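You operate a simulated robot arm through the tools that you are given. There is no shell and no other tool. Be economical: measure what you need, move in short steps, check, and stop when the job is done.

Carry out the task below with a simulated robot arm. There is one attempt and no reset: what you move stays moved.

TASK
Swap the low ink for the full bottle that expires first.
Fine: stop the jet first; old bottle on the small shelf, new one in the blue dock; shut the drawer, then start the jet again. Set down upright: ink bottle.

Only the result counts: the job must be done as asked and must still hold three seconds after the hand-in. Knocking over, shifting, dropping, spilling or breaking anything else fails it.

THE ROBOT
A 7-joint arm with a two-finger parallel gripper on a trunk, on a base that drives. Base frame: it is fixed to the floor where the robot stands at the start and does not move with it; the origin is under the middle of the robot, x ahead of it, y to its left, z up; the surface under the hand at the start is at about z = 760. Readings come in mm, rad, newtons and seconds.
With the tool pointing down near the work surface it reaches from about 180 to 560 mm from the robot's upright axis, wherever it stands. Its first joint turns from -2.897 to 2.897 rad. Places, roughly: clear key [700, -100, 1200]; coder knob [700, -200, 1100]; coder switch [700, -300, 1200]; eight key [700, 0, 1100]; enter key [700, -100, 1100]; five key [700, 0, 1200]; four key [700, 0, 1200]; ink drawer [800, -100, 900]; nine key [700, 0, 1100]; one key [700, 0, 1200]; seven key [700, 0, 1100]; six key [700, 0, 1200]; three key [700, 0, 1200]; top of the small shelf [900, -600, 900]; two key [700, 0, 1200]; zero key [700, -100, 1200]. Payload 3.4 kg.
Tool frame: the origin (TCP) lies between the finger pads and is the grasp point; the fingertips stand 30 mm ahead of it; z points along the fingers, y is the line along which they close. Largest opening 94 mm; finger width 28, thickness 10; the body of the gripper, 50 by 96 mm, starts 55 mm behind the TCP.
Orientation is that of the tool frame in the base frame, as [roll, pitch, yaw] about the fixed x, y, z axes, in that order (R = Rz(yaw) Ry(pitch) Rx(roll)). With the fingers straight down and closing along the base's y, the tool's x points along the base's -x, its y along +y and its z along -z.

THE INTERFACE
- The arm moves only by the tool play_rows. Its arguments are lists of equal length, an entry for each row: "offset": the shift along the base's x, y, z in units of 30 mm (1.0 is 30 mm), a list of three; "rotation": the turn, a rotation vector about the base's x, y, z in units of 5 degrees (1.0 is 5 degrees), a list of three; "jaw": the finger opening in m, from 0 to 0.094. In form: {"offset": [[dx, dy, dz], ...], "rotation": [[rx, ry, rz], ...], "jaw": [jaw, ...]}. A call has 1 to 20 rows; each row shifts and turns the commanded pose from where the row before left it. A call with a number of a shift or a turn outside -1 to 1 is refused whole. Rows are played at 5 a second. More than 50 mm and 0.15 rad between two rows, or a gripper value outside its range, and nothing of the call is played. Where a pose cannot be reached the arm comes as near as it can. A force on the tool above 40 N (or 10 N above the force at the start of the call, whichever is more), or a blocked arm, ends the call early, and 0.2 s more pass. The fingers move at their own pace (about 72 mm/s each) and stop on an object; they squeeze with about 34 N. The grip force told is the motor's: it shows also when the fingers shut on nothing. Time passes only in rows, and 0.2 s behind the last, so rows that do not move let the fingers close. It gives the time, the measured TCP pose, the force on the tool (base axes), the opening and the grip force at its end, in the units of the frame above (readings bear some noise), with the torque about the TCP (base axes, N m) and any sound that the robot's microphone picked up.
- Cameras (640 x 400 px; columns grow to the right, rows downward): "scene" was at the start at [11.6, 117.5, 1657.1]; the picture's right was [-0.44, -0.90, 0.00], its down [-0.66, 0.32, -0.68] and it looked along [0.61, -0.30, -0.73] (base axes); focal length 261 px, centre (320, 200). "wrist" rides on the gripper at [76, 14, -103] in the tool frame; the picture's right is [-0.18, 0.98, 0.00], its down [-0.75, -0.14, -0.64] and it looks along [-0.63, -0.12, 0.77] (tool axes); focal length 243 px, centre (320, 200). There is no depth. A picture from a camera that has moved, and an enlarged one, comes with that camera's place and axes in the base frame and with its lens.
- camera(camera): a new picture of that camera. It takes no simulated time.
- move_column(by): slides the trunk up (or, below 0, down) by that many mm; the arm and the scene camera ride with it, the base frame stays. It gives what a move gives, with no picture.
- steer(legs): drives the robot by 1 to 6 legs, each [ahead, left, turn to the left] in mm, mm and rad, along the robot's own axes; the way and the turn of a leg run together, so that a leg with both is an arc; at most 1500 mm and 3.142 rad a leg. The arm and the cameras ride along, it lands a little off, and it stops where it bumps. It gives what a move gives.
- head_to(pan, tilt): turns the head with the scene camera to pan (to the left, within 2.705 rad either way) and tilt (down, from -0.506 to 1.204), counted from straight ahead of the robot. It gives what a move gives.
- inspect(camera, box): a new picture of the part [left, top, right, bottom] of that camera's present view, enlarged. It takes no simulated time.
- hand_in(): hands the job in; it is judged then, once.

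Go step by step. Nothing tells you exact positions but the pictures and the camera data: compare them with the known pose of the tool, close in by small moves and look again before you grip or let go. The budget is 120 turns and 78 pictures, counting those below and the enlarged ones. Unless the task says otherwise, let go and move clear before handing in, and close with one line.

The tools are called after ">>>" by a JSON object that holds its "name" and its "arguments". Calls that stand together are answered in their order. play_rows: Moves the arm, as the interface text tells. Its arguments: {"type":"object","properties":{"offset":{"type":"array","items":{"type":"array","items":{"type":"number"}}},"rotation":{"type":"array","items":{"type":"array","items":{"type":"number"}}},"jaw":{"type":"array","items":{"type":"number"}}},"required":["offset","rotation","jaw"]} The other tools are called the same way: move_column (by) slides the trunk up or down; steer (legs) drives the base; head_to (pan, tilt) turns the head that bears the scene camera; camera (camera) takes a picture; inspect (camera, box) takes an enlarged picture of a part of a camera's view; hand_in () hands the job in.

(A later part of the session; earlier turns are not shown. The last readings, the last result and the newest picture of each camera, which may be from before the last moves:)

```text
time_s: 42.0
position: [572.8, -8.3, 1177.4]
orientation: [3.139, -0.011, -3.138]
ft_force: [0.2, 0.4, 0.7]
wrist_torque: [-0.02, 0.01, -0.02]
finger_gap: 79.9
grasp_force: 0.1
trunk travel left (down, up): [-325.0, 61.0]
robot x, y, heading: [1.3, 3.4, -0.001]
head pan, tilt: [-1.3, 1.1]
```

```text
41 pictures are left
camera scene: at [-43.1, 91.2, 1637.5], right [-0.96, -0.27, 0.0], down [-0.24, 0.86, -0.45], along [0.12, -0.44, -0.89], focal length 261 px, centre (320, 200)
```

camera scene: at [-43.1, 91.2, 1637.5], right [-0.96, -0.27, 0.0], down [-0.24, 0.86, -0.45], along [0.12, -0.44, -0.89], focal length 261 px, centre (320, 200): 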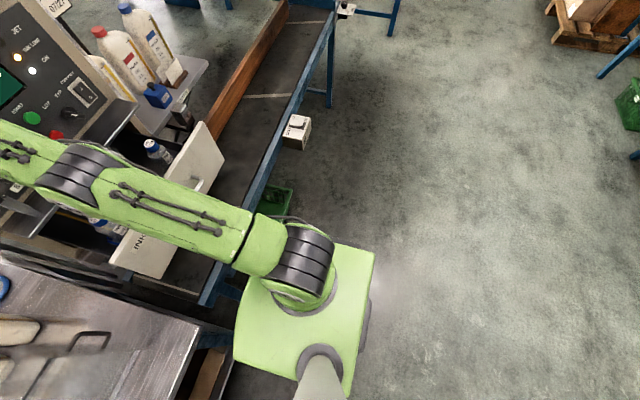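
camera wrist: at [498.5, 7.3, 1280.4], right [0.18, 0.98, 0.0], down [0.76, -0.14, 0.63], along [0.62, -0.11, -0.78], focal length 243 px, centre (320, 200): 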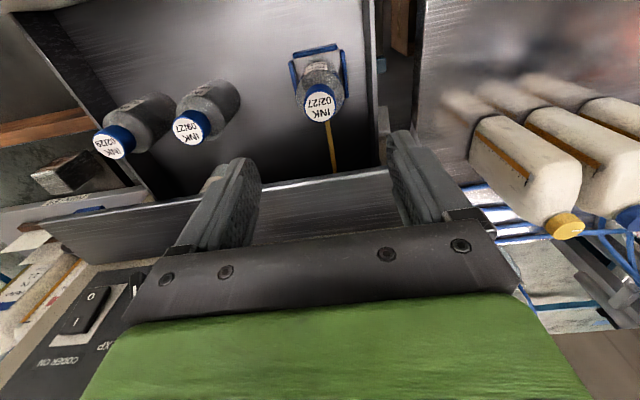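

The base looks like roughly a 260 mm disc, so a modest forward move is possible. To reach the shelf I'll tilt the tool forward about 35° with the camera on the upper side, so that it clears the drawer front. First I flip the hand 180° about its axis.

>>> {"name": "play_rows", "arguments": {"offset": [[-1, 0, 0], [-1, 0, 0], [-1, 0, 0], [0, 0, 0], [0, 0, 0], [0, 0, 0], [0, 0, 0], [0, 0, 0], [0, 0, 0], [0, 0, 0], [0, 0, 0], [0, 0, 0], [0, 0, 0], [0, 0, 0], [0, 0, 0], [0, 0, 0], [0, 0, 0], [0, 0, 0], [0, 0, 0], [0, 0, 0]], "rotation": [[0, 0, 1], [0, 0, 1], [0, 0, 1], [0, 0, 1], [0, 0, 1], [0, 0, 1], [0, 0, 1], [0, 0, 1], [0, 0, 1], [0, 0, 1], [0, 0, 1], [0, 0, 1], [0, 0, 1], [0, 0, 1], [0, 0, 1], [0, 0, 1], [0, 0, 1], [0, 0, 1], [0, 0, 1], [0, 0, 1]], "jaw": [0.08, 0.08, 0.08, 0.08, 0.08, 0.08, 0.08, 0.08, 0.08, 0.08, 0.08, 0.08, 0.08, 0.08, 0.08, 0.08, 0.08, 0.08, 0.08, 0.08]}}

>>> {"name": "play_rows", "arguments": {"offset": [[0, 0, 0], [0, 0, 0], [0, 0, 0], [0, 0, 0], [0, 0, 0], [0, 0, 0], [0, 0, 0], [0, 0, 0], [0, 0, 0], [0, 0, 0], [0, 0, 0], [0, 0, 0], [0, 0, 0], [0, 0, 0], [0, 0, 0], [0, 0, 0]], "rotation": [[0, 0, 1], [0, 0, 1], [0, 0, 1], [0, 0, 1], [0, 0, 1], [0, 0, 1], [0, 0, 1], [0, 0, 1], [0, 0, 1], [0, 0, 1], [0, 0, 1], [0, 0, 1], [0, 0, 1], [0, 0, 1], [0, 0, 1], [0, 0, 1]], "jaw": [0.08, 0.08, 0.08, 0.08, 0.08, 0.08, 0.08, 0.08, 0.08, 0.08, 0.08, 0.08, 0.08, 0.08, 0.08, 0.08]}}

>>> {"name": "camera", "arguments": {"camera": "wrist"}}

```text
time_s: 46.2
position: [484.0, -8.0, 1176.6]
orientation: [3.139, -0.01, -1.391]
ft_force: [-1.1, -0.5, -0.8]
wrist_torque: [0.0, 0.03, 0.0]
finger_gap: 80.0
grasp_force: 0.0
trunk travel left (down, up): [-325.0, 61.0]
robot x, y, heading: [-0.4, 0.4, -0.001]
head pan, tilt: [-1.3, 1.1]
```

```text
time_s: 49.6
position: [484.5, -10.1, 1176.9]
orientation: [3.135, -0.011, 0.005]
ft_force: [0.3, 0.1, -0.1]
wrist_torque: [0.03, -0.02, 0.0]
finger_gap: 80.1
grasp_force: 0.1
trunk travel left (down, up): [-325.0, 61.0]
robot x, y, heading: [-0.3, 3.4, -0.002]
head pan, tilt: [-1.3, 1.1]
```

```text
40 pictures are left
camera wrist: at [558.7, -21.5, 1281.4], right [-0.18, -0.98, 0.0], down [-0.76, 0.14, 0.63], along [-0.62, 0.11, -0.77], focal length 243 px, centre (320, 200)
```

wrist: 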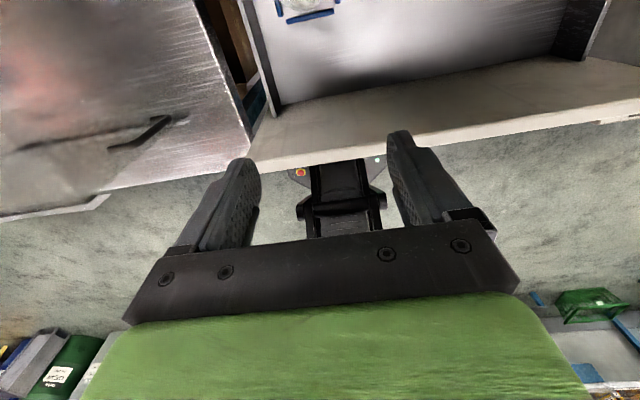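

The flip worked. Now I'll tilt forward 35° and look.

>>> {"name": "play_rows", "arguments": {"offset": [[0, 0, 0], [0, 0, 0], [0, 0, 0], [0, 0, 0], [0, 0, 0], [0, 0, 0], [0, 0, 0]], "rotation": [[0, -1, 0], [0, -1, 0], [0, -1, 0], [0, -1, 0], [0, -1, 0], [0, -1, 0], [0, -1, 0]], "jaw": [0.08, 0.08, 0.08, 0.08, 0.08, 0.08, 0.08]}}

>>> {"name": "camera", "arguments": {"camera": "wrist"}}

```text
time_s: 51.2
position: [483.2, -6.4, 1177.1]
orientation: [3.135, -0.623, 0.006]
ft_force: [0.2, -0.7, -0.2]
wrist_torque: [-0.01, 0.04, -0.02]
finger_gap: 80.3
grasp_force: 0.0
trunk travel left (down, up): [-325.0, 61.0]
robot x, y, heading: [0.4, 0.5, 0.0]
head pan, tilt: [-1.3, 1.1]
```

```text
39 pictures are left
camera wrist: at [485.5, -20.4, 1305.7], right [-0.15, -0.98, -0.1], down [-0.99, 0.14, 0.08], along [-0.07, 0.11, -0.99], focal length 243 px, centre (320, 200)
```

wrist: 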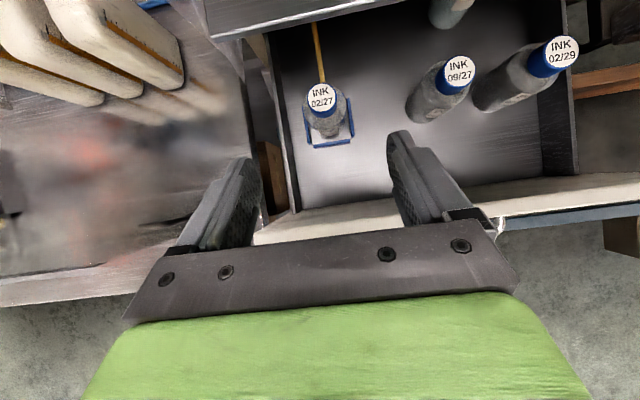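

The overhead view confirms docked cap at (584,-8) and 09/27 at (582,-157). Now I'll approach the docked bottle along the tilted axis.

>>> {"name": "play_rows", "arguments": {"offset": [[0.25, -0.05, -0.95], [0.25, 0, -0.95], [0.2, 0, -0.9], [0.03, 0, -0.9]], "rotation": [[0, 0, 0], [0, 0, 0], [0, 0, 0], [0, 0, 0]], "jaw": [0.08, 0.08, 0.08, 0.08]}}

>>> {"name": "camera", "arguments": {"camera": "wrist"}}

>>> {"name": "head_to", "arguments": {"pan": -0.25, "tilt": 0.9}}

>>> {"name": "camera", "arguments": {"camera": "scene"}}

```text
time_s: 52.2
position: [506.2, -11.0, 1066.6]
orientation: [3.135, -0.621, 0.004]
ft_force: [0.1, 0.2, 0.9]
wrist_torque: [0.01, -0.02, -0.02]
finger_gap: 80.1
grasp_force: 0.0
trunk travel left (down, up): [-325.0, 61.0]
robot x, y, heading: [-1.1, 0.0, 0.001]
head pan, tilt: [-1.3, 1.1]
```

```text
38 pictures are left
camera wrist: at [508.3, -23.3, 1194.2], right [-0.15, -0.98, -0.1], down [-0.99, 0.14, 0.08], along [-0.07, 0.11, -0.99], focal length 243 px, centre (320, 200)
```

wrist: 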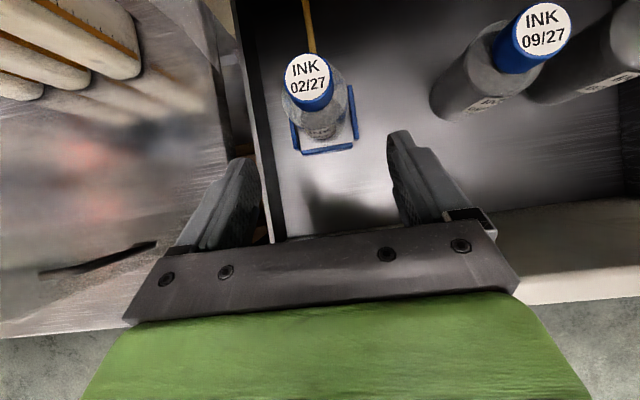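

```text
time_s: 53.5
position: [504.9, -10.2, 1066.7]
orientation: [3.135, -0.62, 0.003]
ft_force: [-0.5, 0.4, -0.8]
wrist_torque: [0.0, -0.01, 0.01]
finger_gap: 80.0
grasp_force: 0.1
trunk travel left (down, up): [-325.0, 61.0]
robot x, y, heading: [-1.9, 1.2, -0.002]
head pan, tilt: [-0.25, 0.901]
```

```text
37 pictures are left
camera scene: at [13.1, 133.3, 1651.3], right [-0.25, -0.97, 0.0], down [-0.76, 0.19, -0.62], along [0.6, -0.15, -0.78], focal length 261 px, centre (320, 200)
```

scene: 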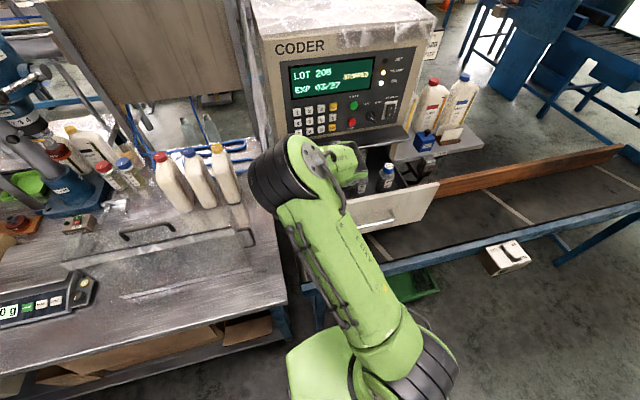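

The side wall clears the fingers, so I'll descend to the grasp pose.

>>> {"name": "play_rows", "arguments": {"offset": [[0.57, 0.08, -0.82], [0.57, 0, -0.82], [0.57, 0, -0.82], [0.57, 0, -0.82]], "rotation": [[0, 0, 0], [0, 0, 0], [0, 0, 0], [0, 0, 0]], "jaw": [0.08, 0.08, 0.08, 0.08]}}

>>> {"name": "camera", "arguments": {"camera": "wrist"}}

```text
time_s: 54.5
position: [575.7, -7.7, 966.9]
orientation: [3.134, -0.62, 0.003]
ft_force: [-0.1, 0.3, 0.3]
wrist_torque: [0.03, 0.01, 0.01]
finger_gap: 80.2
grasp_force: 0.0
trunk travel left (down, up): [-325.0, 61.0]
robot x, y, heading: [-0.3, -0.9, 0.003]
head pan, tilt: [-0.25, 0.901]
```

```text
36 pictures are left
camera wrist: at [577.4, -21.4, 1095.7], right [-0.15, -0.98, -0.1], down [-0.99, 0.14, 0.08], along [-0.07, 0.11, -0.99], focal length 243 px, centre (320, 200)
```

wrist: 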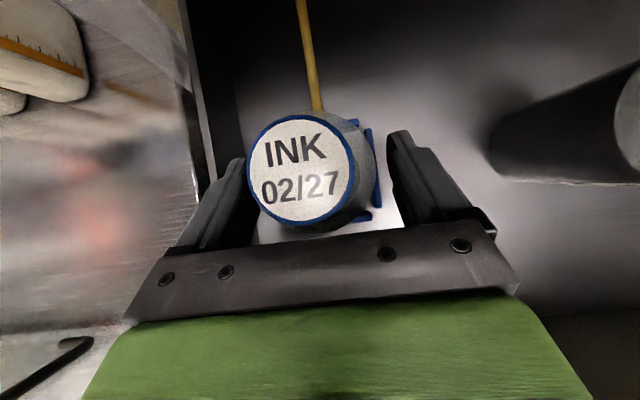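

The bottle is centred between the fingers. I'll close and lift a little.

>>> {"name": "play_rows", "arguments": {"offset": [[0, 0, 0], [0, 0, 0], [0, 0, 0], [0, 0, 0], [0, 0, 0.3], [0, 0, 0.5], [0, 0, 0.5]], "rotation": [[0, 0, 0], [0, 0, 0], [0, 0, 0], [0, 0, 0], [0, 0, 0], [0, 0, 0], [0, 0, 0]], "jaw": [0, 0, 0, 0, 0, 0, 0]}}

>>> {"name": "camera", "arguments": {"camera": "wrist"}}

```text
time_s: 56.1
position: [572.8, -8.1, 1008.7]
orientation: [3.135, -0.621, 0.006]
ft_force: [0.4, 0.3, -1.3]
wrist_torque: [-0.01, 0.01, -0.02]
finger_gap: 58.9
grasp_force: 34.3
trunk travel left (down, up): [-325.0, 61.0]
robot x, y, heading: [-0.6, -2.0, 0.002]
head pan, tilt: [-0.25, 0.901]
```

```text
35 pictures are left
camera wrist: at [574.9, -20.7, 1136.3], right [-0.15, -0.98, -0.1], down [-0.99, 0.14, 0.08], along [-0.07, 0.11, -0.99], focal length 243 px, centre (320, 200)
```

wrist: 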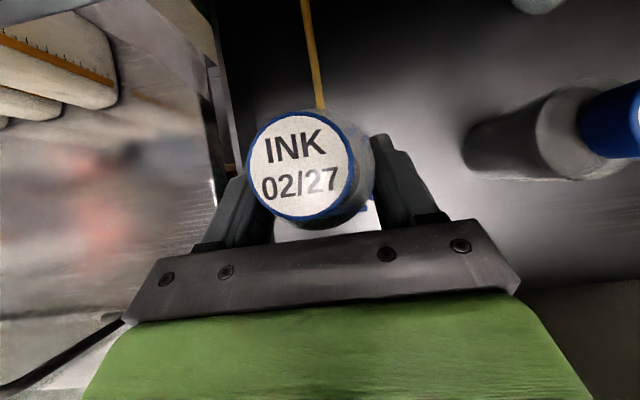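

The bottle is held and came up cleanly. I'll raise it above the drawer walls and retract.

>>> {"name": "play_rows", "arguments": {"offset": [[0, 0, 0.7], [0, 0, 1], [0, 0, 1], [0, 0, 1], [0, 0, 1], [0, 0, 1], [-0.5, 0, 0.3], [-1, 0, 0], [-1, 0, 0], [-1, 0, 0], [-0.5, 0, 0]], "rotation": [[0, 0, 0], [0, 0, 0], [0, 0, 0], [0, 0, 0], [0, 0, 0], [0, 0, 0], [0, 0, 0], [0, 0, 0], [0, 0, 0], [0, 0, 0], [0, 0, 0]], "jaw": [0, 0, 0, 0, 0, 0, 0, 0, 0, 0, 0]}}

>>> {"name": "head_to", "arguments": {"pan": -0.7, "tilt": 0.75}}

>>> {"name": "camera", "arguments": {"camera": "scene"}}

```text
time_s: 58.5
position: [454.9, -5.1, 1187.0]
orientation: [3.135, -0.621, 0.005]
ft_force: [-0.4, -0.2, 0.1]
wrist_torque: [0.02, 0.02, 0.0]
finger_gap: 58.7
grasp_force: 34.3
trunk travel left (down, up): [-325.0, 61.0]
robot x, y, heading: [0.4, 0.3, -0.001]
head pan, tilt: [-0.25, 0.901]
```

```text
time_s: 59.4
position: [455.2, -5.6, 1187.9]
orientation: [3.135, -0.621, 0.003]
ft_force: [0.2, 0.4, 0.1]
wrist_torque: [-0.01, 0.01, 0.02]
finger_gap: 58.9
grasp_force: 33.8
trunk travel left (down, up): [-325.0, 61.0]
robot x, y, heading: [1.4, -3.9, -0.005]
head pan, tilt: [-0.7, 0.75]
```

```text
34 pictures are left
camera scene: at [3.5, 98.9, 1663.2], right [-0.64, -0.77, 0.0], down [-0.52, 0.44, -0.73], along [0.56, -0.47, -0.68], focal length 261 px, centre (320, 200)
```

scene: 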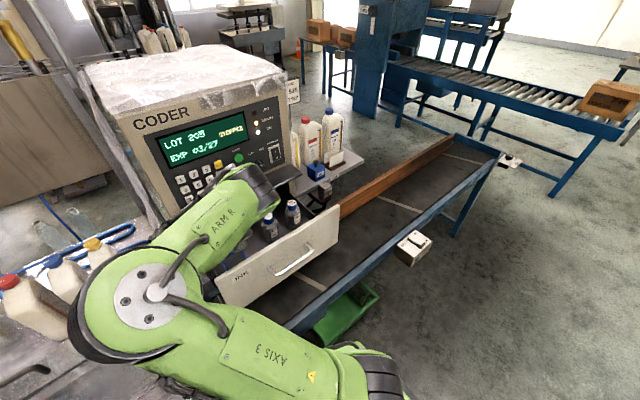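

I'm holding the old bottle clear of everything. I'll drive 280 mm to the right and then look at the shelf.

>>> {"name": "steer", "arguments": {"legs": [[0, -280, 0]]}}

>>> {"name": "camera", "arguments": {"camera": "scene"}}

>>> {"name": "camera", "arguments": {"camera": "wrist"}}

```text
time_s: 61.4
position: [453.7, -283.4, 1186.9]
orientation: [3.136, -0.621, 0.004]
ft_force: [-0.4, 0.6, -0.4]
wrist_torque: [0.0, 0.02, 0.0]
finger_gap: 59.0
grasp_force: 33.9
trunk travel left (down, up): [-325.0, 61.0]
robot x, y, heading: [-1.5, -275.1, -0.006]
head pan, tilt: [-0.7, 0.75]
```

```text
33 pictures are left
camera scene: at [3.3, -177.8, 1663.3], right [-0.65, -0.76, 0.0], down [-0.52, 0.44, -0.73], along [0.56, -0.47, -0.68], focal length 261 px, centre (320, 200)
```

scene: 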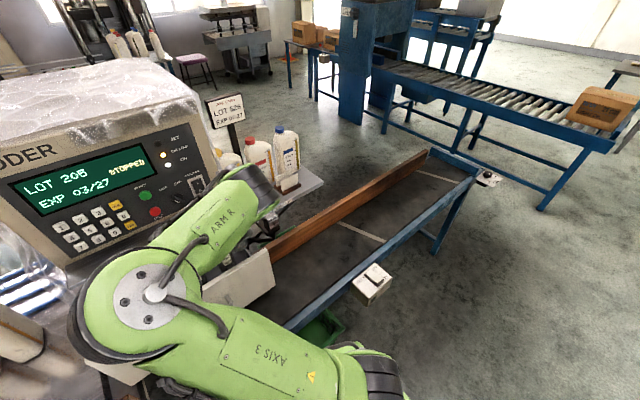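

```text
32 pictures are left
camera wrist: at [456.4, -296.6, 1316.5], right [-0.15, -0.98, -0.1], down [-0.99, 0.14, 0.08], along [-0.07, 0.11, -0.99], focal length 243 px, centre (320, 200)
```

wrist: 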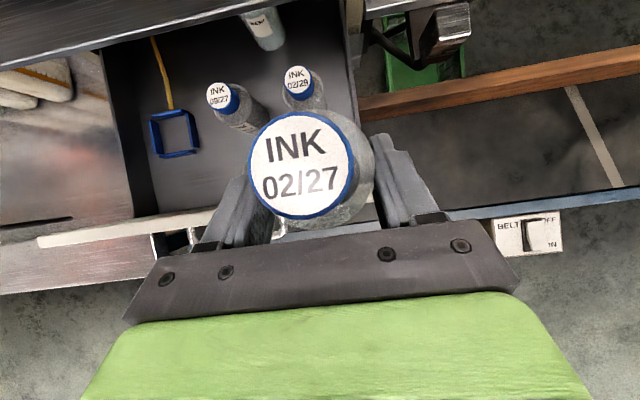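

The belt switch is well clear at y<-640, and the conveyor edge is at x≈320-345. I'll move the hand toward the front of the shelf, staying high, to look down on it.

>>> {"name": "play_rows", "arguments": {"offset": [[0.5, -0.8, 0], [0.7, -0.8, 0], [1, -0.8, 0], [1, -0.8, 0], [1, -0.8, 0], [1, -0.3, 0], [1, 0, 0]], "rotation": [[0, 0, 0], [0, 0, 0], [0, 0, 0], [0, 0, 0], [0, 0, 0], [0, 0, 0], [0, 0, 0]], "jaw": [0, 0, 0, 0, 0, 0, 0]}}

>>> {"name": "camera", "arguments": {"camera": "wrist"}}

>>> {"name": "camera", "arguments": {"camera": "scene"}}

```text
time_s: 63.0
position: [639.8, -414.3, 1186.3]
orientation: [3.137, -0.618, 0.0]
ft_force: [0.0, 0.7, -1.1]
wrist_torque: [0.01, 0.0, -0.04]
finger_gap: 58.8
grasp_force: 33.8
trunk travel left (down, up): [-325.0, 61.0]
robot x, y, heading: [-0.9, -276.2, -0.0]
head pan, tilt: [-0.7, 0.75]
```

```text
31 pictures are left
camera wrist: at [642.3, -427.2, 1315.3], right [-0.15, -0.98, -0.1], down [-0.99, 0.14, 0.08], along [-0.07, 0.11, -0.99], focal length 243 px, centre (320, 200)
```

wrist: 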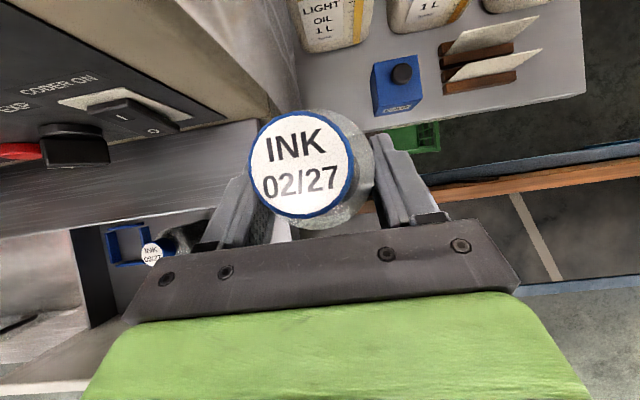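

```text
30 pictures are left
camera scene: at [4.7, -178.2, 1663.3], right [-0.65, -0.76, 0.0], down [-0.52, 0.44, -0.73], along [0.56, -0.47, -0.68], focal length 261 px, centre (320, 200)
```

scene: 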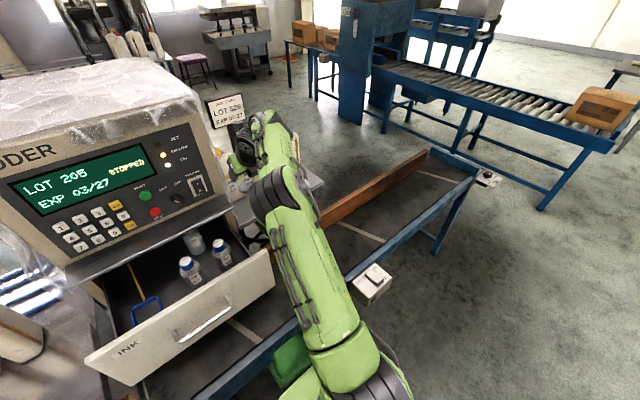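

Shelf top is z≈895 with its front edge at x≈718, and there is a free spot about 115 mm wide between the coder side (y≈-369) and the CAP box (y≈-485). I'll retract slightly and drive 60 mm more to the right and 60 mm forward, then check.

>>> {"name": "play_rows", "arguments": {"offset": [[-1, 0, 0], [-1, 0, 0], [-1, 0.5, 0], [-1, 0.5, 0]], "rotation": [[0, 0, 0], [0, 0, 0], [0, 0, 0], [0, 0, 0]], "jaw": [0, 0, 0, 0]}}

>>> {"name": "steer", "arguments": {"legs": [[0, -60, 0], [60, 0, 0]]}}

```text
time_s: 64.0
position: [519.5, -381.2, 1189.7]
orientation: [3.134, -0.623, 0.005]
ft_force: [0.2, 0.0, -1.6]
wrist_torque: [-0.02, -0.01, -0.01]
finger_gap: 59.0
grasp_force: 34.0
trunk travel left (down, up): [-325.0, 61.0]
robot x, y, heading: [-1.6, -277.7, -0.005]
head pan, tilt: [-0.7, 0.75]
```

```text
time_s: 65.6
position: [577.8, -442.8, 1186.1]
orientation: [3.136, -0.619, 0.002]
ft_force: [0.0, -0.1, -0.3]
wrist_torque: [0.02, 0.0, -0.04]
finger_gap: 58.8
grasp_force: 34.1
trunk travel left (down, up): [-325.0, 61.0]
robot x, y, heading: [58.6, -333.0, -0.002]
head pan, tilt: [-0.7, 0.75]
stopped in leg 2: the robot was blocked; the commanded pose is now the measured one
```

The drive reported a block at about 60 mm forward. I'll back off a few mm and check that nothing moved.

>>> {"name": "steer", "arguments": {"legs": [[-8, 0, 0]]}}

>>> {"name": "camera", "arguments": {"camera": "scene"}}

>>> {"name": "camera", "arguments": {"camera": "wrist"}}

```text
time_s: 66.3
position: [566.9, -441.7, 1188.8]
orientation: [3.135, -0.622, 0.002]
ft_force: [-0.2, 0.0, -0.5]
wrist_torque: [0.0, -0.03, 0.01]
finger_gap: 58.7
grasp_force: 34.4
trunk travel left (down, up): [-325.0, 61.0]
robot x, y, heading: [43.5, -334.6, -0.002]
head pan, tilt: [-0.7, 0.75]
```

```text
29 pictures are left
camera scene: at [51.4, -236.9, 1663.2], right [-0.65, -0.76, 0.0], down [-0.52, 0.44, -0.73], along [0.56, -0.47, -0.68], focal length 261 px, centre (320, 200)
```

scene: 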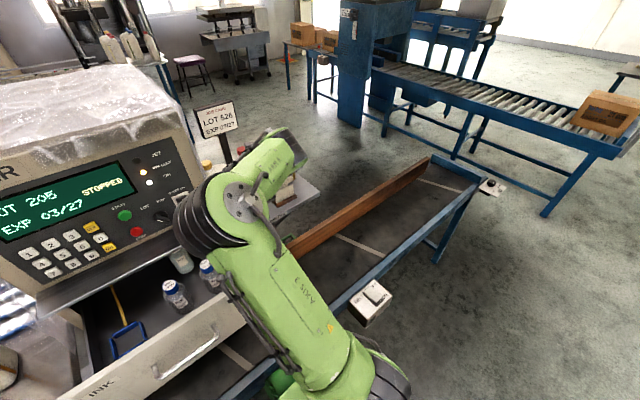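

```text
28 pictures are left
camera wrist: at [569.2, -456.3, 1316.7], right [-0.15, -0.98, -0.1], down [-0.99, 0.14, 0.08], along [-0.07, 0.11, -0.99], focal length 243 px, centre (320, 200)
```

wrist: 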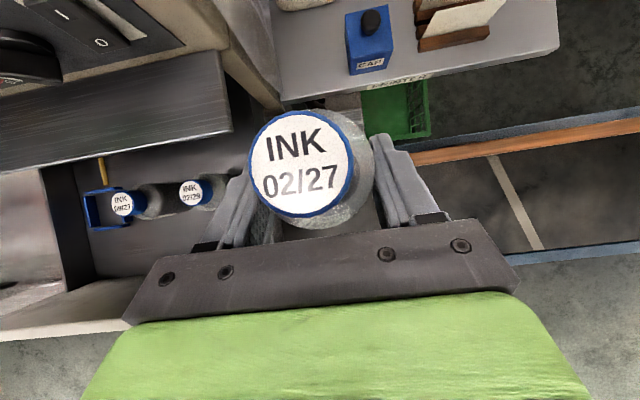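

Nothing appears shifted. The free shelf zone spans y -372…-494 at the front, so I aim to set the bottle at about (757,-433). I'll lower the trunk 80 mm for better reach and extend.

>>> {"name": "move_column", "arguments": {"by": -80}}

>>> {"name": "play_rows", "arguments": {"offset": [[1, 0.1, 0], [1, 0.1, 0], [1, 0.1, 0], [1, 0, 0], [1, 0, 0], [1, 0, 0]], "rotation": [[0, 0, 0], [0, 0, 0], [0, 0, 0], [0, 0, 0], [0, 0, 0], [0, 0, 0]], "jaw": [0, 0, 0, 0, 0, 0]}}

>>> {"name": "camera", "arguments": {"camera": "wrist"}}

```text
time_s: 67.5
position: [567.4, -443.2, 1109.1]
orientation: [3.136, -0.62, 0.001]
ft_force: [-0.3, 0.9, -0.9]
wrist_torque: [-0.01, 0.04, 0.01]
finger_gap: 58.8
grasp_force: 33.9
trunk travel left (down, up): [-245.0, 141.0]
robot x, y, heading: [46.1, -335.5, -0.004]
head pan, tilt: [-0.7, 0.75]
```

```text
time_s: 68.9
position: [736.1, -434.7, 1107.8]
orientation: [3.132, -0.62, 0.002]
ft_force: [0.1, 1.2, -0.2]
wrist_torque: [-0.07, -0.02, -0.05]
finger_gap: 58.7
grasp_force: 34.2
out of reach, approached as far as the arm can: row 6
trunk travel left (down, up): [-245.0, 141.0]
robot x, y, heading: [49.6, -333.9, -0.001]
head pan, tilt: [-0.7, 0.75]
```

```text
27 pictures are left
camera wrist: at [738.4, -446.7, 1236.8], right [-0.15, -0.98, -0.1], down [-0.99, 0.14, 0.08], along [-0.07, 0.11, -0.99], focal length 243 px, centre (320, 200)
```

wrist: 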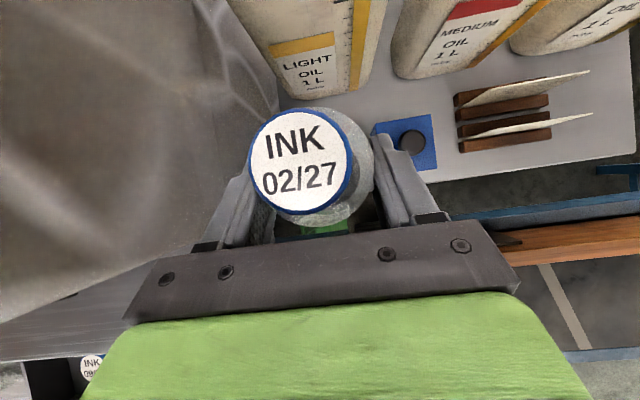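

I'm at the reach limit up here, and lowering by arm gives more. I'll descend while pushing out to x≈747 and shift y slightly to centre in the gap.

>>> {"name": "play_rows", "arguments": {"offset": [[0, 0.15, -0.8], [0, 0, -0.8], [0.2, 0, -0.8], [0.2, 0, -0.7], [0, 0, -0.3]], "rotation": [[0, 0, 0], [0, 0, 0], [0, 0, 0], [0, 0, 0], [0, 0, 0]], "jaw": [0, 0, 0, 0, 0]}}

>>> {"name": "camera", "arguments": {"camera": "wrist"}}

>>> {"name": "inspect", "arguments": {"camera": "scene", "box": [190, 130, 350, 240]}}

```text
time_s: 70.1
position: [748.3, -430.2, 1004.8]
orientation: [3.134, -0.622, 0.004]
ft_force: [-0.8, -0.2, -0.8]
wrist_torque: [0.01, 0.0, 0.02]
finger_gap: 59.0
grasp_force: 33.8
trunk travel left (down, up): [-245.0, 141.0]
robot x, y, heading: [44.8, -332.5, -0.001]
head pan, tilt: [-0.7, 0.75]
```

```text
26 pictures are left
camera wrist: at [750.8, -442.9, 1133.4], right [-0.15, -0.98, -0.1], down [-0.99, 0.14, 0.08], along [-0.07, 0.11, -0.99], focal length 243 px, centre (320, 200)
```

wrist: 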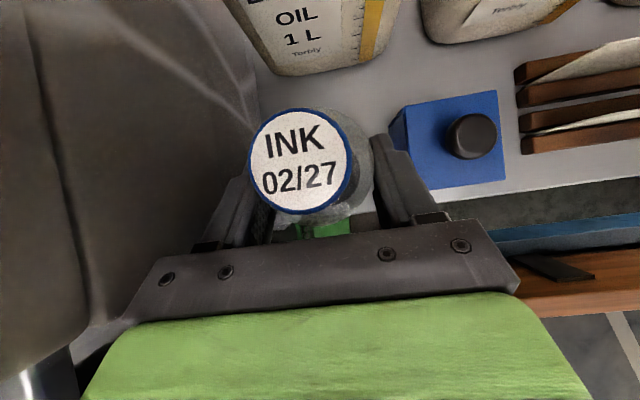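

```text
3.64 times, centred on (270, 185) of scene
camera zoom: at [51.0, -236.9, 1582.7], right [-0.65, -0.76, 0.0], down [-0.52, 0.44, -0.73], along [0.56, -0.47, -0.68], focal length 948 px, centre (502, 254)
```

zoom: 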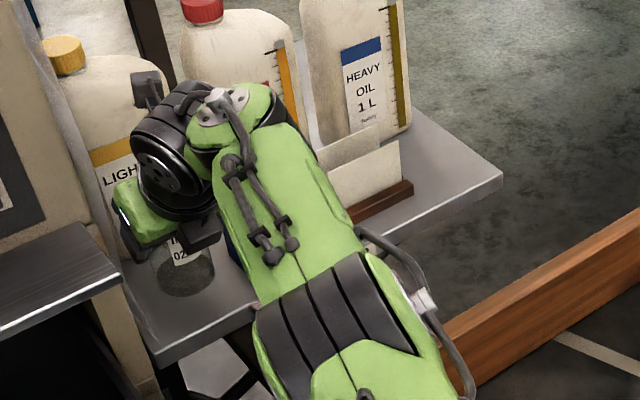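

The bottle is above the free spot. I'll descend slowly while watching the force.

>>> {"name": "play_rows", "arguments": {"offset": [[0.17, 0, -0.15], [0, 0, -0.15], [0, 0, -0.15]], "rotation": [[0, 0, 0], [0, 0, 0], [0, 0, 0]], "jaw": [0, 0, 0]}}

>>> {"name": "play_rows", "arguments": {"offset": [[0, 0, -0.1], [0, 0, -0.1]], "rotation": [[0, 0, 0], [0, 0, 0]], "jaw": [0, 0]}}

>>> {"name": "inspect", "arguments": {"camera": "scene", "box": [210, 170, 290, 230]}}

```text
time_s: 70.9
position: [754.9, -430.4, 991.6]
orientation: [3.134, -0.622, 0.002]
ft_force: [-0.6, 0.3, -0.7]
wrist_torque: [-0.01, -0.01, 0.01]
finger_gap: 58.7
grasp_force: 33.8
trunk travel left (down, up): [-245.0, 141.0]
robot x, y, heading: [45.9, -334.5, -0.0]
head pan, tilt: [-0.7, 0.75]
```

```text
time_s: 71.5
position: [753.8, -430.0, 986.5]
orientation: [3.135, -0.621, 0.004]
ft_force: [-0.3, -1.0, -0.3]
wrist_torque: [-0.01, 0.03, 0.01]
finger_gap: 58.8
grasp_force: 33.4
trunk travel left (down, up): [-245.0, 141.0]
robot x, y, heading: [43.8, -335.8, -0.004]
head pan, tilt: [-0.7, 0.75]
```

```text
6.67 times, centred on (250, 200) of scene
camera zoom: at [51.0, -237.0, 1582.7], right [-0.65, -0.76, 0.0], down [-0.52, 0.44, -0.73], along [0.56, -0.47, -0.68], focal length 1738 px, centre (787, 200)
```

zoom: 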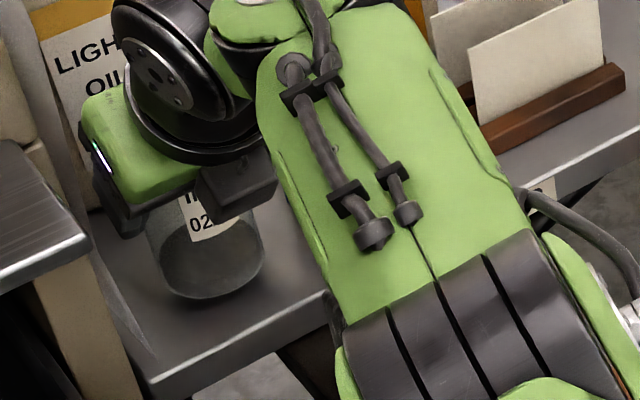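

>>> {"name": "play_rows", "arguments": {"offset": [[0, 0, -0.1], [0, 0, -0.1]], "rotation": [[0, 0, 0], [0, 0, 0]], "jaw": [0, 0]}}

>>> {"name": "play_rows", "arguments": {"offset": [[0, 0, -0.1], [0, 0, -0.1]], "rotation": [[0, 0, 0], [0, 0, 0]], "jaw": [0, 0]}}

```text
time_s: 72.1
position: [754.3, -430.3, 979.7]
orientation: [3.135, -0.62, 0.003]
ft_force: [0.1, 0.8, -0.1]
wrist_torque: [0.02, 0.0, -0.02]
finger_gap: 58.5
grasp_force: 33.8
trunk travel left (down, up): [-245.0, 141.0]
robot x, y, heading: [45.5, -338.7, -0.002]
head pan, tilt: [-0.7, 0.75]
```

```text
time_s: 72.7
position: [753.2, -429.5, 977.5]
orientation: [3.135, -0.628, 0.001]
ft_force: [2.8, -2.2, 10.7]
wrist_torque: [0.19, -0.3, -0.08]
finger_gap: 58.9
grasp_force: 33.9
trunk travel left (down, up): [-245.0, 141.0]
robot x, y, heading: [46.6, -335.6, -0.003]
head pan, tilt: [-0.7, 0.75]
```

The bottle touched down (10.7 N). I'll release with a small opening and withdraw along the tool axis.

>>> {"name": "play_rows", "arguments": {"offset": [[0, 0, 0.03], [0, 0, 0], [0, 0, 0], [-0.29, 0, 0.41], [-0.57, 0, 0.82], [-0.57, 0, 0.82], [-0.57, 0, 0.82], [-0.57, 0, 0.82]], "rotation": [[0, 0, 0], [0, 0, 0], [0, 0, 0], [0, 0, 0], [0, 0, 0], [0, 0, 0], [0, 0, 0], [0, 0, 0]], "jaw": [0.069, 0.069, 0.069, 0.069, 0.069, 0.069, 0.069, 0.069]}}

>>> {"name": "camera", "arguments": {"camera": "wrist"}}

```text
time_s: 74.5
position: [675.4, -432.1, 1087.0]
orientation: [3.136, -0.62, 0.001]
ft_force: [1.3, 0.0, 0.0]
wrist_torque: [-0.01, -0.05, -0.03]
finger_gap: 69.1
grasp_force: 0.1
trunk travel left (down, up): [-245.0, 141.0]
robot x, y, heading: [45.1, -335.5, 0.003]
head pan, tilt: [-0.7, 0.75]
```

```text
23 pictures are left
camera wrist: at [677.7, -444.1, 1215.3], right [-0.15, -0.98, -0.1], down [-0.99, 0.14, 0.08], along [-0.07, 0.11, -0.99], focal length 243 px, centre (320, 200)
```

wrist: 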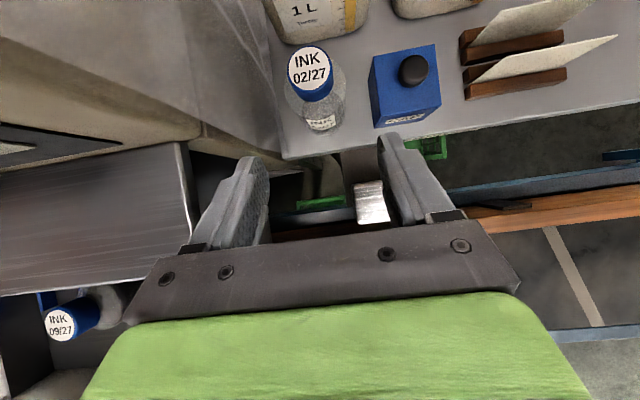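

The old bottle is standing on the shelf. I'll retract, raise the trunk and drive back to the drawer.

>>> {"name": "play_rows", "arguments": {"offset": [[-0.5, 0, 1], [-1, 0, 0.5], [-1, 0, 0], [-1, 0, 0], [-1, 0, 0]], "rotation": [[0, 0, 0], [0, 0, 0], [0, 0, 0], [0, 0, 0], [0, 0, 0]], "jaw": [0.08, 0.08, 0.08, 0.08, 0.08]}}

>>> {"name": "move_column", "arguments": {"by": 80}}

>>> {"name": "steer", "arguments": {"legs": [[-47, 0, 0], [0, 230, 0]]}}

>>> {"name": "camera", "arguments": {"camera": "wrist"}}

```text
time_s: 75.7
position: [542.8, -427.2, 1132.2]
orientation: [3.136, -0.623, 0.003]
ft_force: [0.0, -0.1, 0.6]
wrist_torque: [-0.02, 0.01, -0.03]
finger_gap: 80.1
grasp_force: 0.0
trunk travel left (down, up): [-245.0, 141.0]
robot x, y, heading: [47.6, -336.1, -0.002]
head pan, tilt: [-0.7, 0.75]
```

```text
time_s: 76.9
position: [543.1, -428.0, 1214.3]
orientation: [3.136, -0.623, 0.002]
ft_force: [-0.9, 0.1, -0.4]
wrist_torque: [0.01, 0.03, -0.02]
finger_gap: 79.9
grasp_force: 0.0
trunk travel left (down, up): [-325.0, 61.0]
robot x, y, heading: [46.1, -335.8, 0.001]
head pan, tilt: [-0.7, 0.75]
```

```text
time_s: 79.1
position: [496.1, -190.0, 1213.6]
orientation: [3.135, -0.623, 0.008]
ft_force: [-0.7, -0.1, 0.3]
wrist_torque: [-0.03, 0.01, -0.01]
finger_gap: 80.3
grasp_force: 0.1
trunk travel left (down, up): [-325.0, 61.0]
robot x, y, heading: [3.5, -95.7, 0.001]
head pan, tilt: [-0.7, 0.75]
```

```text
22 pictures are left
camera wrist: at [498.1, -203.6, 1341.6], right [-0.15, -0.98, -0.1], down [-0.99, 0.14, 0.08], along [-0.07, 0.11, -0.99], focal length 243 px, centre (320, 200)
```

wrist: 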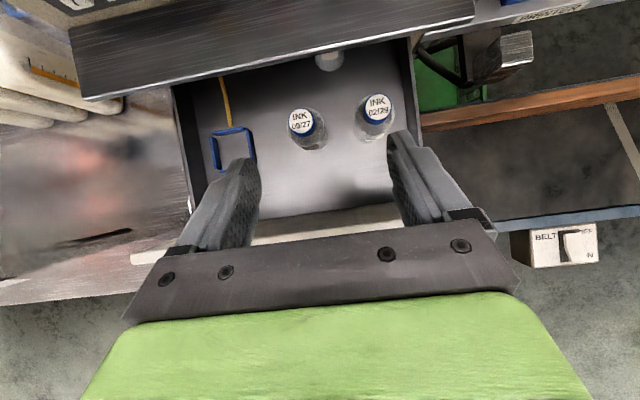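

Back at the drawer: 09/27 is at (582,-158) and the dock is at about (584,-7). I'll approach 09/27 with the same tilted grasp.

>>> {"name": "play_rows", "arguments": {"offset": [[0.1, 0.5, -0.98], [0.1, 0.5, -0.98], [0.1, 0.08, -0.98], [0, 0, -0.98], [0, 0, -0.98]], "rotation": [[0, 0, 0], [0, 0, 0], [0, 0, 0], [0, 0, 0], [0, 0, 0]], "jaw": [0.08, 0.08, 0.08, 0.08, 0.08]}}

>>> {"name": "camera", "arguments": {"camera": "wrist"}}

```text
time_s: 80.3
position: [508.1, -157.8, 1066.5]
orientation: [3.136, -0.621, 0.006]
ft_force: [0.4, -0.8, 0.8]
wrist_torque: [0.02, -0.02, 0.03]
finger_gap: 80.2
grasp_force: 0.0
trunk travel left (down, up): [-325.0, 61.0]
robot x, y, heading: [1.0, -98.2, 0.0]
head pan, tilt: [-0.7, 0.75]
```

```text
21 pictures are left
camera wrist: at [509.3, -170.4, 1195.0], right [-0.15, -0.98, -0.1], down [-0.99, 0.14, 0.08], along [-0.07, 0.11, -0.99], focal length 243 px, centre (320, 200)
```

wrist: 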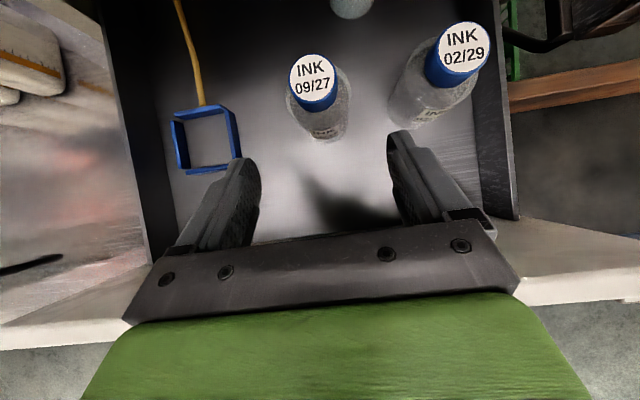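

>>> {"name": "play_rows", "arguments": {"offset": [[0.565, 0, -0.83], [0.565, 0, -0.83], [0.565, 0, -0.83], [0.565, 0, -0.83]], "rotation": [[0, 0, 0], [0, 0, 0], [0, 0, 0], [0, 0, 0]], "jaw": [0.08, 0.08, 0.08, 0.08]}}

>>> {"name": "camera", "arguments": {"camera": "wrist"}}

```text
time_s: 81.3
position: [575.1, -158.1, 968.7]
orientation: [3.137, -0.621, 0.005]
ft_force: [0.0, -0.2, -0.3]
wrist_torque: [-0.01, 0.0, -0.01]
finger_gap: 80.0
grasp_force: 0.0
trunk travel left (down, up): [-325.0, 61.0]
robot x, y, heading: [0.7, -98.3, 0.003]
head pan, tilt: [-0.7, 0.75]
```

```text
20 pictures are left
camera wrist: at [577.0, -171.2, 1095.9], right [-0.15, -0.98, -0.1], down [-0.99, 0.14, 0.08], along [-0.07, 0.11, -0.99], focal length 243 px, centre (320, 200)
```

wrist: 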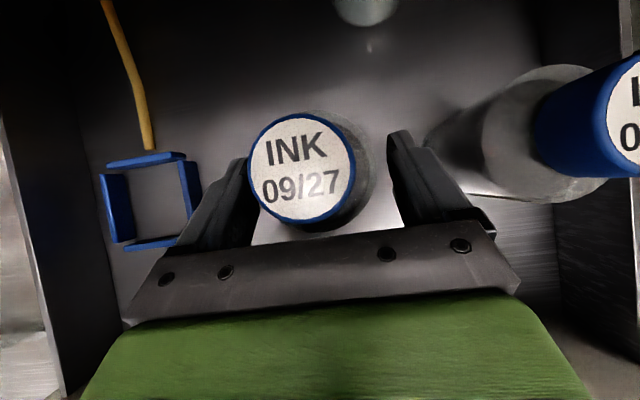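

Aligned, so I'll grip and lift 75 mm, then move over the dock.

>>> {"name": "play_rows", "arguments": {"offset": [[0, 0, 0], [0, 0, 0], [0, 0, 0], [0, 0, 0], [0, 0, 0.3], [0, 0, 0.5], [0, 0, 0.8], [0, 0, 0.8], [0, 1, 0], [0, 1, 0], [0, 1, 0], [0, 1, 0], [0, 0.8, 0], [0, 0.2, 0]], "rotation": [[0, 0, 0], [0, 0, 0], [0, 0, 0], [0, 0, 0], [0, 0, 0], [0, 0, 0], [0, 0, 0], [0, 0, 0], [0, 0, 0], [0, 0, 0], [0, 0, 0], [0, 0, 0], [0, 0, 0], [0, 0, 0]], "jaw": [0, 0, 0, 0, 0, 0, 0, 0, 0, 0, 0, 0, 0, 0]}}

>>> {"name": "camera", "arguments": {"camera": "wrist"}}

>>> {"name": "inspect", "arguments": {"camera": "scene", "box": [130, 180, 330, 330]}}

```text
time_s: 84.3
position: [572.5, -9.8, 1039.1]
orientation: [3.134, -0.622, 0.005]
ft_force: [-0.5, 0.5, -1.6]
wrist_torque: [-0.01, 0.02, -0.03]
finger_gap: 59.7
grasp_force: 34.4
trunk travel left (down, up): [-325.0, 61.0]
robot x, y, heading: [-0.6, -101.5, 0.001]
head pan, tilt: [-0.7, 0.75]
```

```text
19 pictures are left
camera wrist: at [574.9, -22.5, 1167.7], right [-0.15, -0.98, -0.1], down [-0.99, 0.14, 0.08], along [-0.07, 0.11, -0.99], focal length 243 px, centre (320, 200)
```

wrist: 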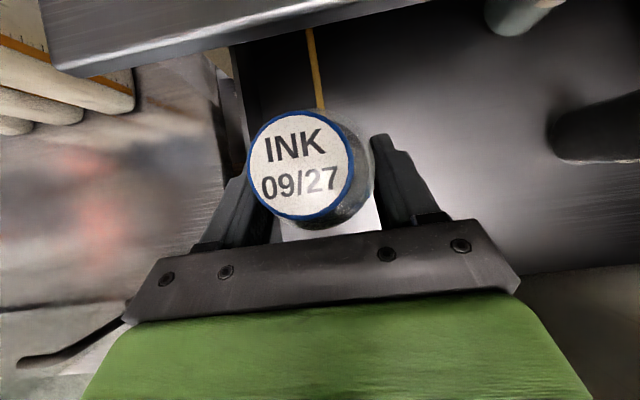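

```text
2.67 times, centred on (230, 255) of scene
camera zoom: at [3.8, -0.5, 1663.2], right [-0.64, -0.77, 0.0], down [-0.52, 0.44, -0.73], along [0.56, -0.47, -0.68], focal length 695 px, centre (560, 53)
```

zoom: 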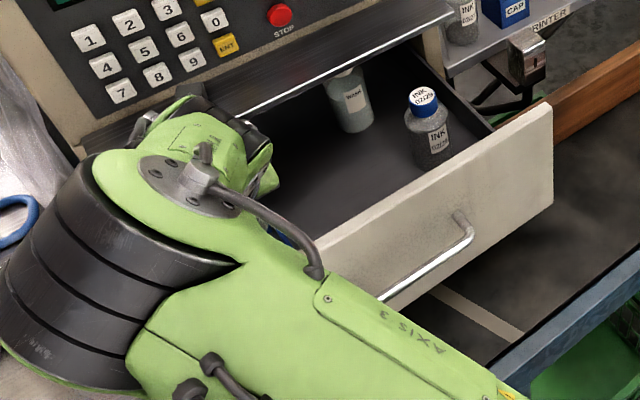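

The dock fit is snug (a few mm), so I'll average the pose noise with a few idle readings.

>>> {"name": "play_rows", "arguments": {"offset": [[0, 0, -0.5]], "rotation": [[0, 0, 0]], "jaw": [0]}}

>>> {"name": "play_rows", "arguments": {"offset": [[0, 0, 0]], "rotation": [[0, 0, 0]], "jaw": [0]}}

>>> {"name": "play_rows", "arguments": {"offset": [[0, 0, 0]], "rotation": [[0, 0, 0]], "jaw": [0]}}

>>> {"name": "play_rows", "arguments": {"offset": [[0, 0, 0]], "rotation": [[0, 0, 0]], "jaw": [0]}}

>>> {"name": "inspect", "arguments": {"camera": "wrist", "box": [200, 90, 420, 260]}}

```text
time_s: 84.7
position: [573.0, -7.5, 1022.0]
orientation: [3.134, -0.62, 0.005]
ft_force: [-0.3, -0.4, -3.2]
wrist_torque: [-0.01, 0.02, -0.02]
finger_gap: 59.3
grasp_force: 34.1
trunk travel left (down, up): [-325.0, 61.0]
robot x, y, heading: [-0.1, -99.0, 0.003]
head pan, tilt: [-0.7, 0.75]
```

```text
time_s: 85.1
position: [572.6, -9.0, 1024.3]
orientation: [3.135, -0.622, 0.005]
ft_force: [-0.1, -0.4, -2.5]
wrist_torque: [0.01, 0.0, 0.01]
finger_gap: 59.4
grasp_force: 34.5
trunk travel left (down, up): [-325.0, 61.0]
robot x, y, heading: [-0.5, -99.0, 0.001]
head pan, tilt: [-0.7, 0.75]
```

```text
time_s: 85.5
position: [572.8, -9.5, 1025.0]
orientation: [3.135, -0.621, 0.004]
ft_force: [0.1, -0.3, -2.5]
wrist_torque: [0.0, 0.01, 0.01]
finger_gap: 59.6
grasp_force: 33.9
trunk travel left (down, up): [-325.0, 61.0]
robot x, y, heading: [-1.8, -99.6, 0.005]
head pan, tilt: [-0.7, 0.75]
```

```text
time_s: 85.9
position: [573.1, -9.3, 1024.2]
orientation: [3.134, -0.621, 0.006]
ft_force: [0.3, 0.1, -1.7]
wrist_torque: [0.01, 0.07, 0.02]
finger_gap: 59.4
grasp_force: 34.0
trunk travel left (down, up): [-325.0, 61.0]
robot x, y, heading: [-1.3, -100.8, 0.004]
head pan, tilt: [-0.7, 0.75]
```

```text
2.35 times, centred on (310, 175) of wrist
camera zoom: at [574.7, -21.8, 1152.1], right [-0.15, -0.98, -0.1], down [-0.99, 0.14, 0.08], along [-0.07, 0.11, -0.99], focal length 571 px, centre (344, 259)
```

zoom: 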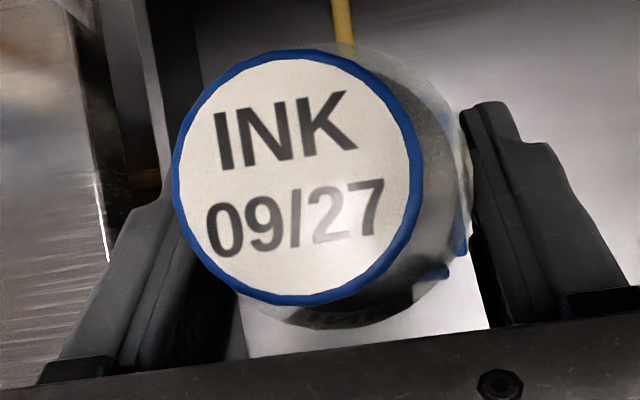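

The mean offset is about 1 mm in y, so I'll correct that and lower in steps while watching the force.

>>> {"name": "play_rows", "arguments": {"offset": [[0, 0.035, -0.4], [0, 0, -0.4], [0, 0, -0.3], [0, 0, -0.3]], "rotation": [[0, 0, 0], [0, 0, 0], [0, 0, 0], [0, 0, 0]], "jaw": [0, 0, 0, 0]}}

>>> {"name": "play_rows", "arguments": {"offset": [[0, 0, -0.12], [0, 0, -0.12]], "rotation": [[0, 0, 0], [0, 0, 0]], "jaw": [0, 0]}}

```text
time_s: 86.9
position: [573.6, -7.8, 982.0]
orientation: [3.136, -0.621, 0.006]
ft_force: [-0.1, 0.2, -2.1]
wrist_torque: [0.02, 0.07, -0.01]
finger_gap: 59.3
grasp_force: 34.6
trunk travel left (down, up): [-325.0, 61.0]
robot x, y, heading: [-1.6, -99.7, -0.006]
head pan, tilt: [-0.7, 0.75]
```

```text
time_s: 87.5
position: [573.4, -8.1, 974.1]
orientation: [3.135, -0.622, 0.005]
ft_force: [0.0, -0.3, -2.6]
wrist_torque: [-0.04, 0.04, 0.0]
finger_gap: 59.8
grasp_force: 33.8
trunk travel left (down, up): [-325.0, 61.0]
robot x, y, heading: [0.1, -101.0, 0.003]
head pan, tilt: [-0.7, 0.75]
```

No rim contact, so it is going into the dock. I'll continue down to touch the floor.

>>> {"name": "play_rows", "arguments": {"offset": [[0, 0, -0.1], [0, 0, -0.06]], "rotation": [[0, 0, 0], [0, 0, 0]], "jaw": [0, 0]}}

>>> {"name": "play_rows", "arguments": {"offset": [[0, 0, -0.06], [0, 0, -0.03]], "rotation": [[0, 0, 0], [0, 0, 0]], "jaw": [0, 0]}}

```text
time_s: 88.1
position: [574.0, -7.2, 968.7]
orientation: [3.137, -0.621, 0.005]
ft_force: [0.0, -0.1, -2.4]
wrist_torque: [-0.01, 0.04, -0.03]
finger_gap: 59.7
grasp_force: 34.2
trunk travel left (down, up): [-325.0, 61.0]
robot x, y, heading: [0.6, -100.8, 0.0]
head pan, tilt: [-0.7, 0.75]
```

```text
time_s: 88.7
position: [572.1, -7.6, 968.1]
orientation: [3.138, -0.624, 0.005]
ft_force: [-1.5, 1.4, 6.6]
wrist_torque: [0.13, 0.21, -0.03]
finger_gap: 59.5
grasp_force: 34.4
trunk travel left (down, up): [-325.0, 61.0]
robot x, y, heading: [-2.2, -103.9, 0.003]
head pan, tilt: [-0.7, 0.75]
```

Floor contact in the dock. I'll release, withdraw along the tool axis and look.

>>> {"name": "play_rows", "arguments": {"offset": [[0, 0, 0.03], [0, 0, 0], [0, 0, 0], [-0.29, 0, 0.41], [-0.57, 0, 0.82], [-0.57, 0, 0.82], [-0.57, 0, 0.82], [-0.57, 0, 0.82]], "rotation": [[0, 0, 0], [0, 0, 0], [0, 0, 0], [0, 0, 0], [0, 0, 0], [0, 0, 0], [0, 0, 0], [0, 0, 0]], "jaw": [0.075, 0.075, 0.075, 0.075, 0.075, 0.075, 0.075, 0.075]}}

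>>> {"name": "camera", "arguments": {"camera": "wrist"}}

```text
time_s: 90.5
position: [494.0, -9.0, 1079.7]
orientation: [3.135, -0.622, 0.006]
ft_force: [-0.6, 0.2, 1.3]
wrist_torque: [0.02, -0.01, -0.03]
finger_gap: 74.8
grasp_force: 0.0
trunk travel left (down, up): [-325.0, 61.0]
robot x, y, heading: [-1.8, -95.1, 0.001]
head pan, tilt: [-0.7, 0.75]
```

```text
16 pictures are left
camera wrist: at [496.3, -21.2, 1208.3], right [-0.15, -0.98, -0.1], down [-0.99, 0.14, 0.08], along [-0.07, 0.11, -0.99], focal length 243 px, centre (320, 200)
```

wrist: 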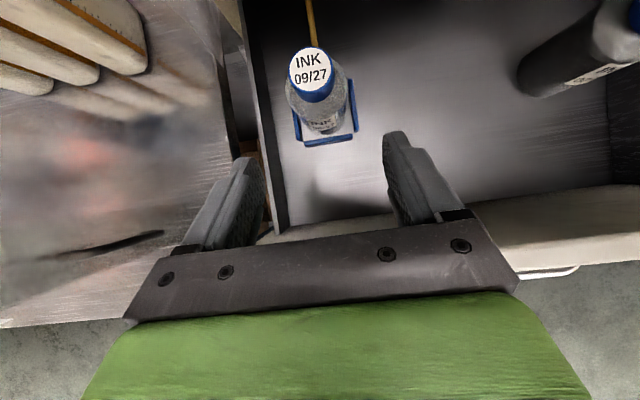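

The new bottle sits in the dock. Next is closing the drawer: I'll raise, back off over the drawer front, and shift the base back a bit for room.

>>> {"name": "play_rows", "arguments": {"offset": [[0, 0, 1], [0, 0, 1], [0, -0.5, 1], [0, -1, 0.7], [-0.5, -1, 0], [-0.5, -1, 0], [-0.5, -0.7, 0]], "rotation": [[0, 0, 0], [0, 0, 0], [0, 0, 0], [0, 0, 0], [0, 0, 0], [0, 0, 0], [0, 0, 0]], "jaw": [0.075, 0.075, 0, 0, 0, 0, 0]}}

>>> {"name": "steer", "arguments": {"legs": [[-80, 0, 0]]}}

>>> {"name": "play_rows", "arguments": {"offset": [[0, 0, 0], [0, 0, 0], [0, 0, 0], [0, 0, 0], [0, 0, 0], [0, 0, 0], [0, 0, 0], [0, 0, 0], [0, 0, 0], [0, 0, 0], [0, 0, 0]], "rotation": [[0, -1, 0], [0, -1, 0], [0, -1, 0], [0, -1, 0], [0, -1, 0], [0, -1, 0], [0, -1, 0], [0, -1, 0], [0, -1, 0], [0, -1, 0], [0, -1, 0]], "jaw": [0, 0, 0, 0, 0, 0, 0, 0, 0, 0, 0]}}

>>> {"name": "camera", "arguments": {"camera": "scene"}}

```text
time_s: 92.1
position: [455.8, -131.3, 1194.0]
orientation: [3.138, -0.619, 0.001]
ft_force: [0.0, -1.4, 0.9]
wrist_torque: [0.09, -0.02, 0.01]
finger_gap: 0.0
grasp_force: 33.2
out of reach, approached as far as the arm can: row 7
trunk travel left (down, up): [-325.0, 61.0]
robot x, y, heading: [2.6, -102.7, 0.001]
head pan, tilt: [-0.7, 0.75]
```

```text
time_s: 93.2
position: [376.0, -127.8, 1195.4]
orientation: [3.133, -0.619, 0.0]
ft_force: [-0.7, -0.8, 0.9]
wrist_torque: [0.0, -0.04, 0.02]
finger_gap: 0.1
grasp_force: 33.3
trunk travel left (down, up): [-325.0, 61.0]
robot x, y, heading: [-82.4, -102.3, 0.005]
head pan, tilt: [-0.7, 0.75]
```

```text
time_s: 95.6
position: [429.8, -69.5, 1220.1]
orientation: [0.199, -1.563, 2.939]
ft_force: [-0.1, 0.1, 0.3]
wrist_torque: [-0.02, 0.0, 0.02]
finger_gap: 0.2
grasp_force: 33.4
out of reach, approached as far as the arm can: row 1, 2, 3, 4, 5, 6, 7, 8, 10
trunk travel left (down, up): [-325.0, 61.0]
robot x, y, heading: [-78.6, -102.3, -0.002]
head pan, tilt: [-0.7, 0.75]
```

```text
15 pictures are left
camera scene: at [-76.6, 1.0, 1663.0], right [-0.64, -0.77, 0.0], down [-0.52, 0.44, -0.73], along [0.56, -0.47, -0.68], focal length 261 px, centre (320, 200)
```

scene: 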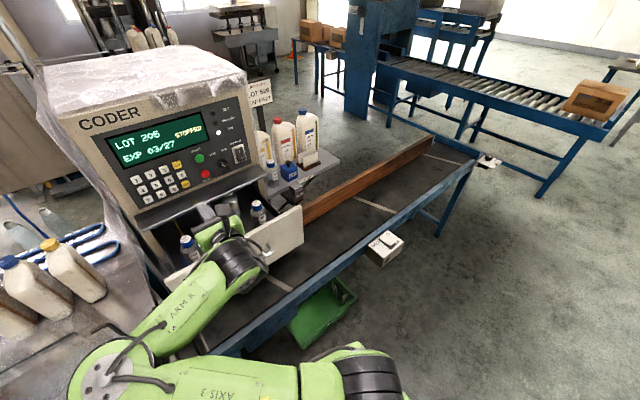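

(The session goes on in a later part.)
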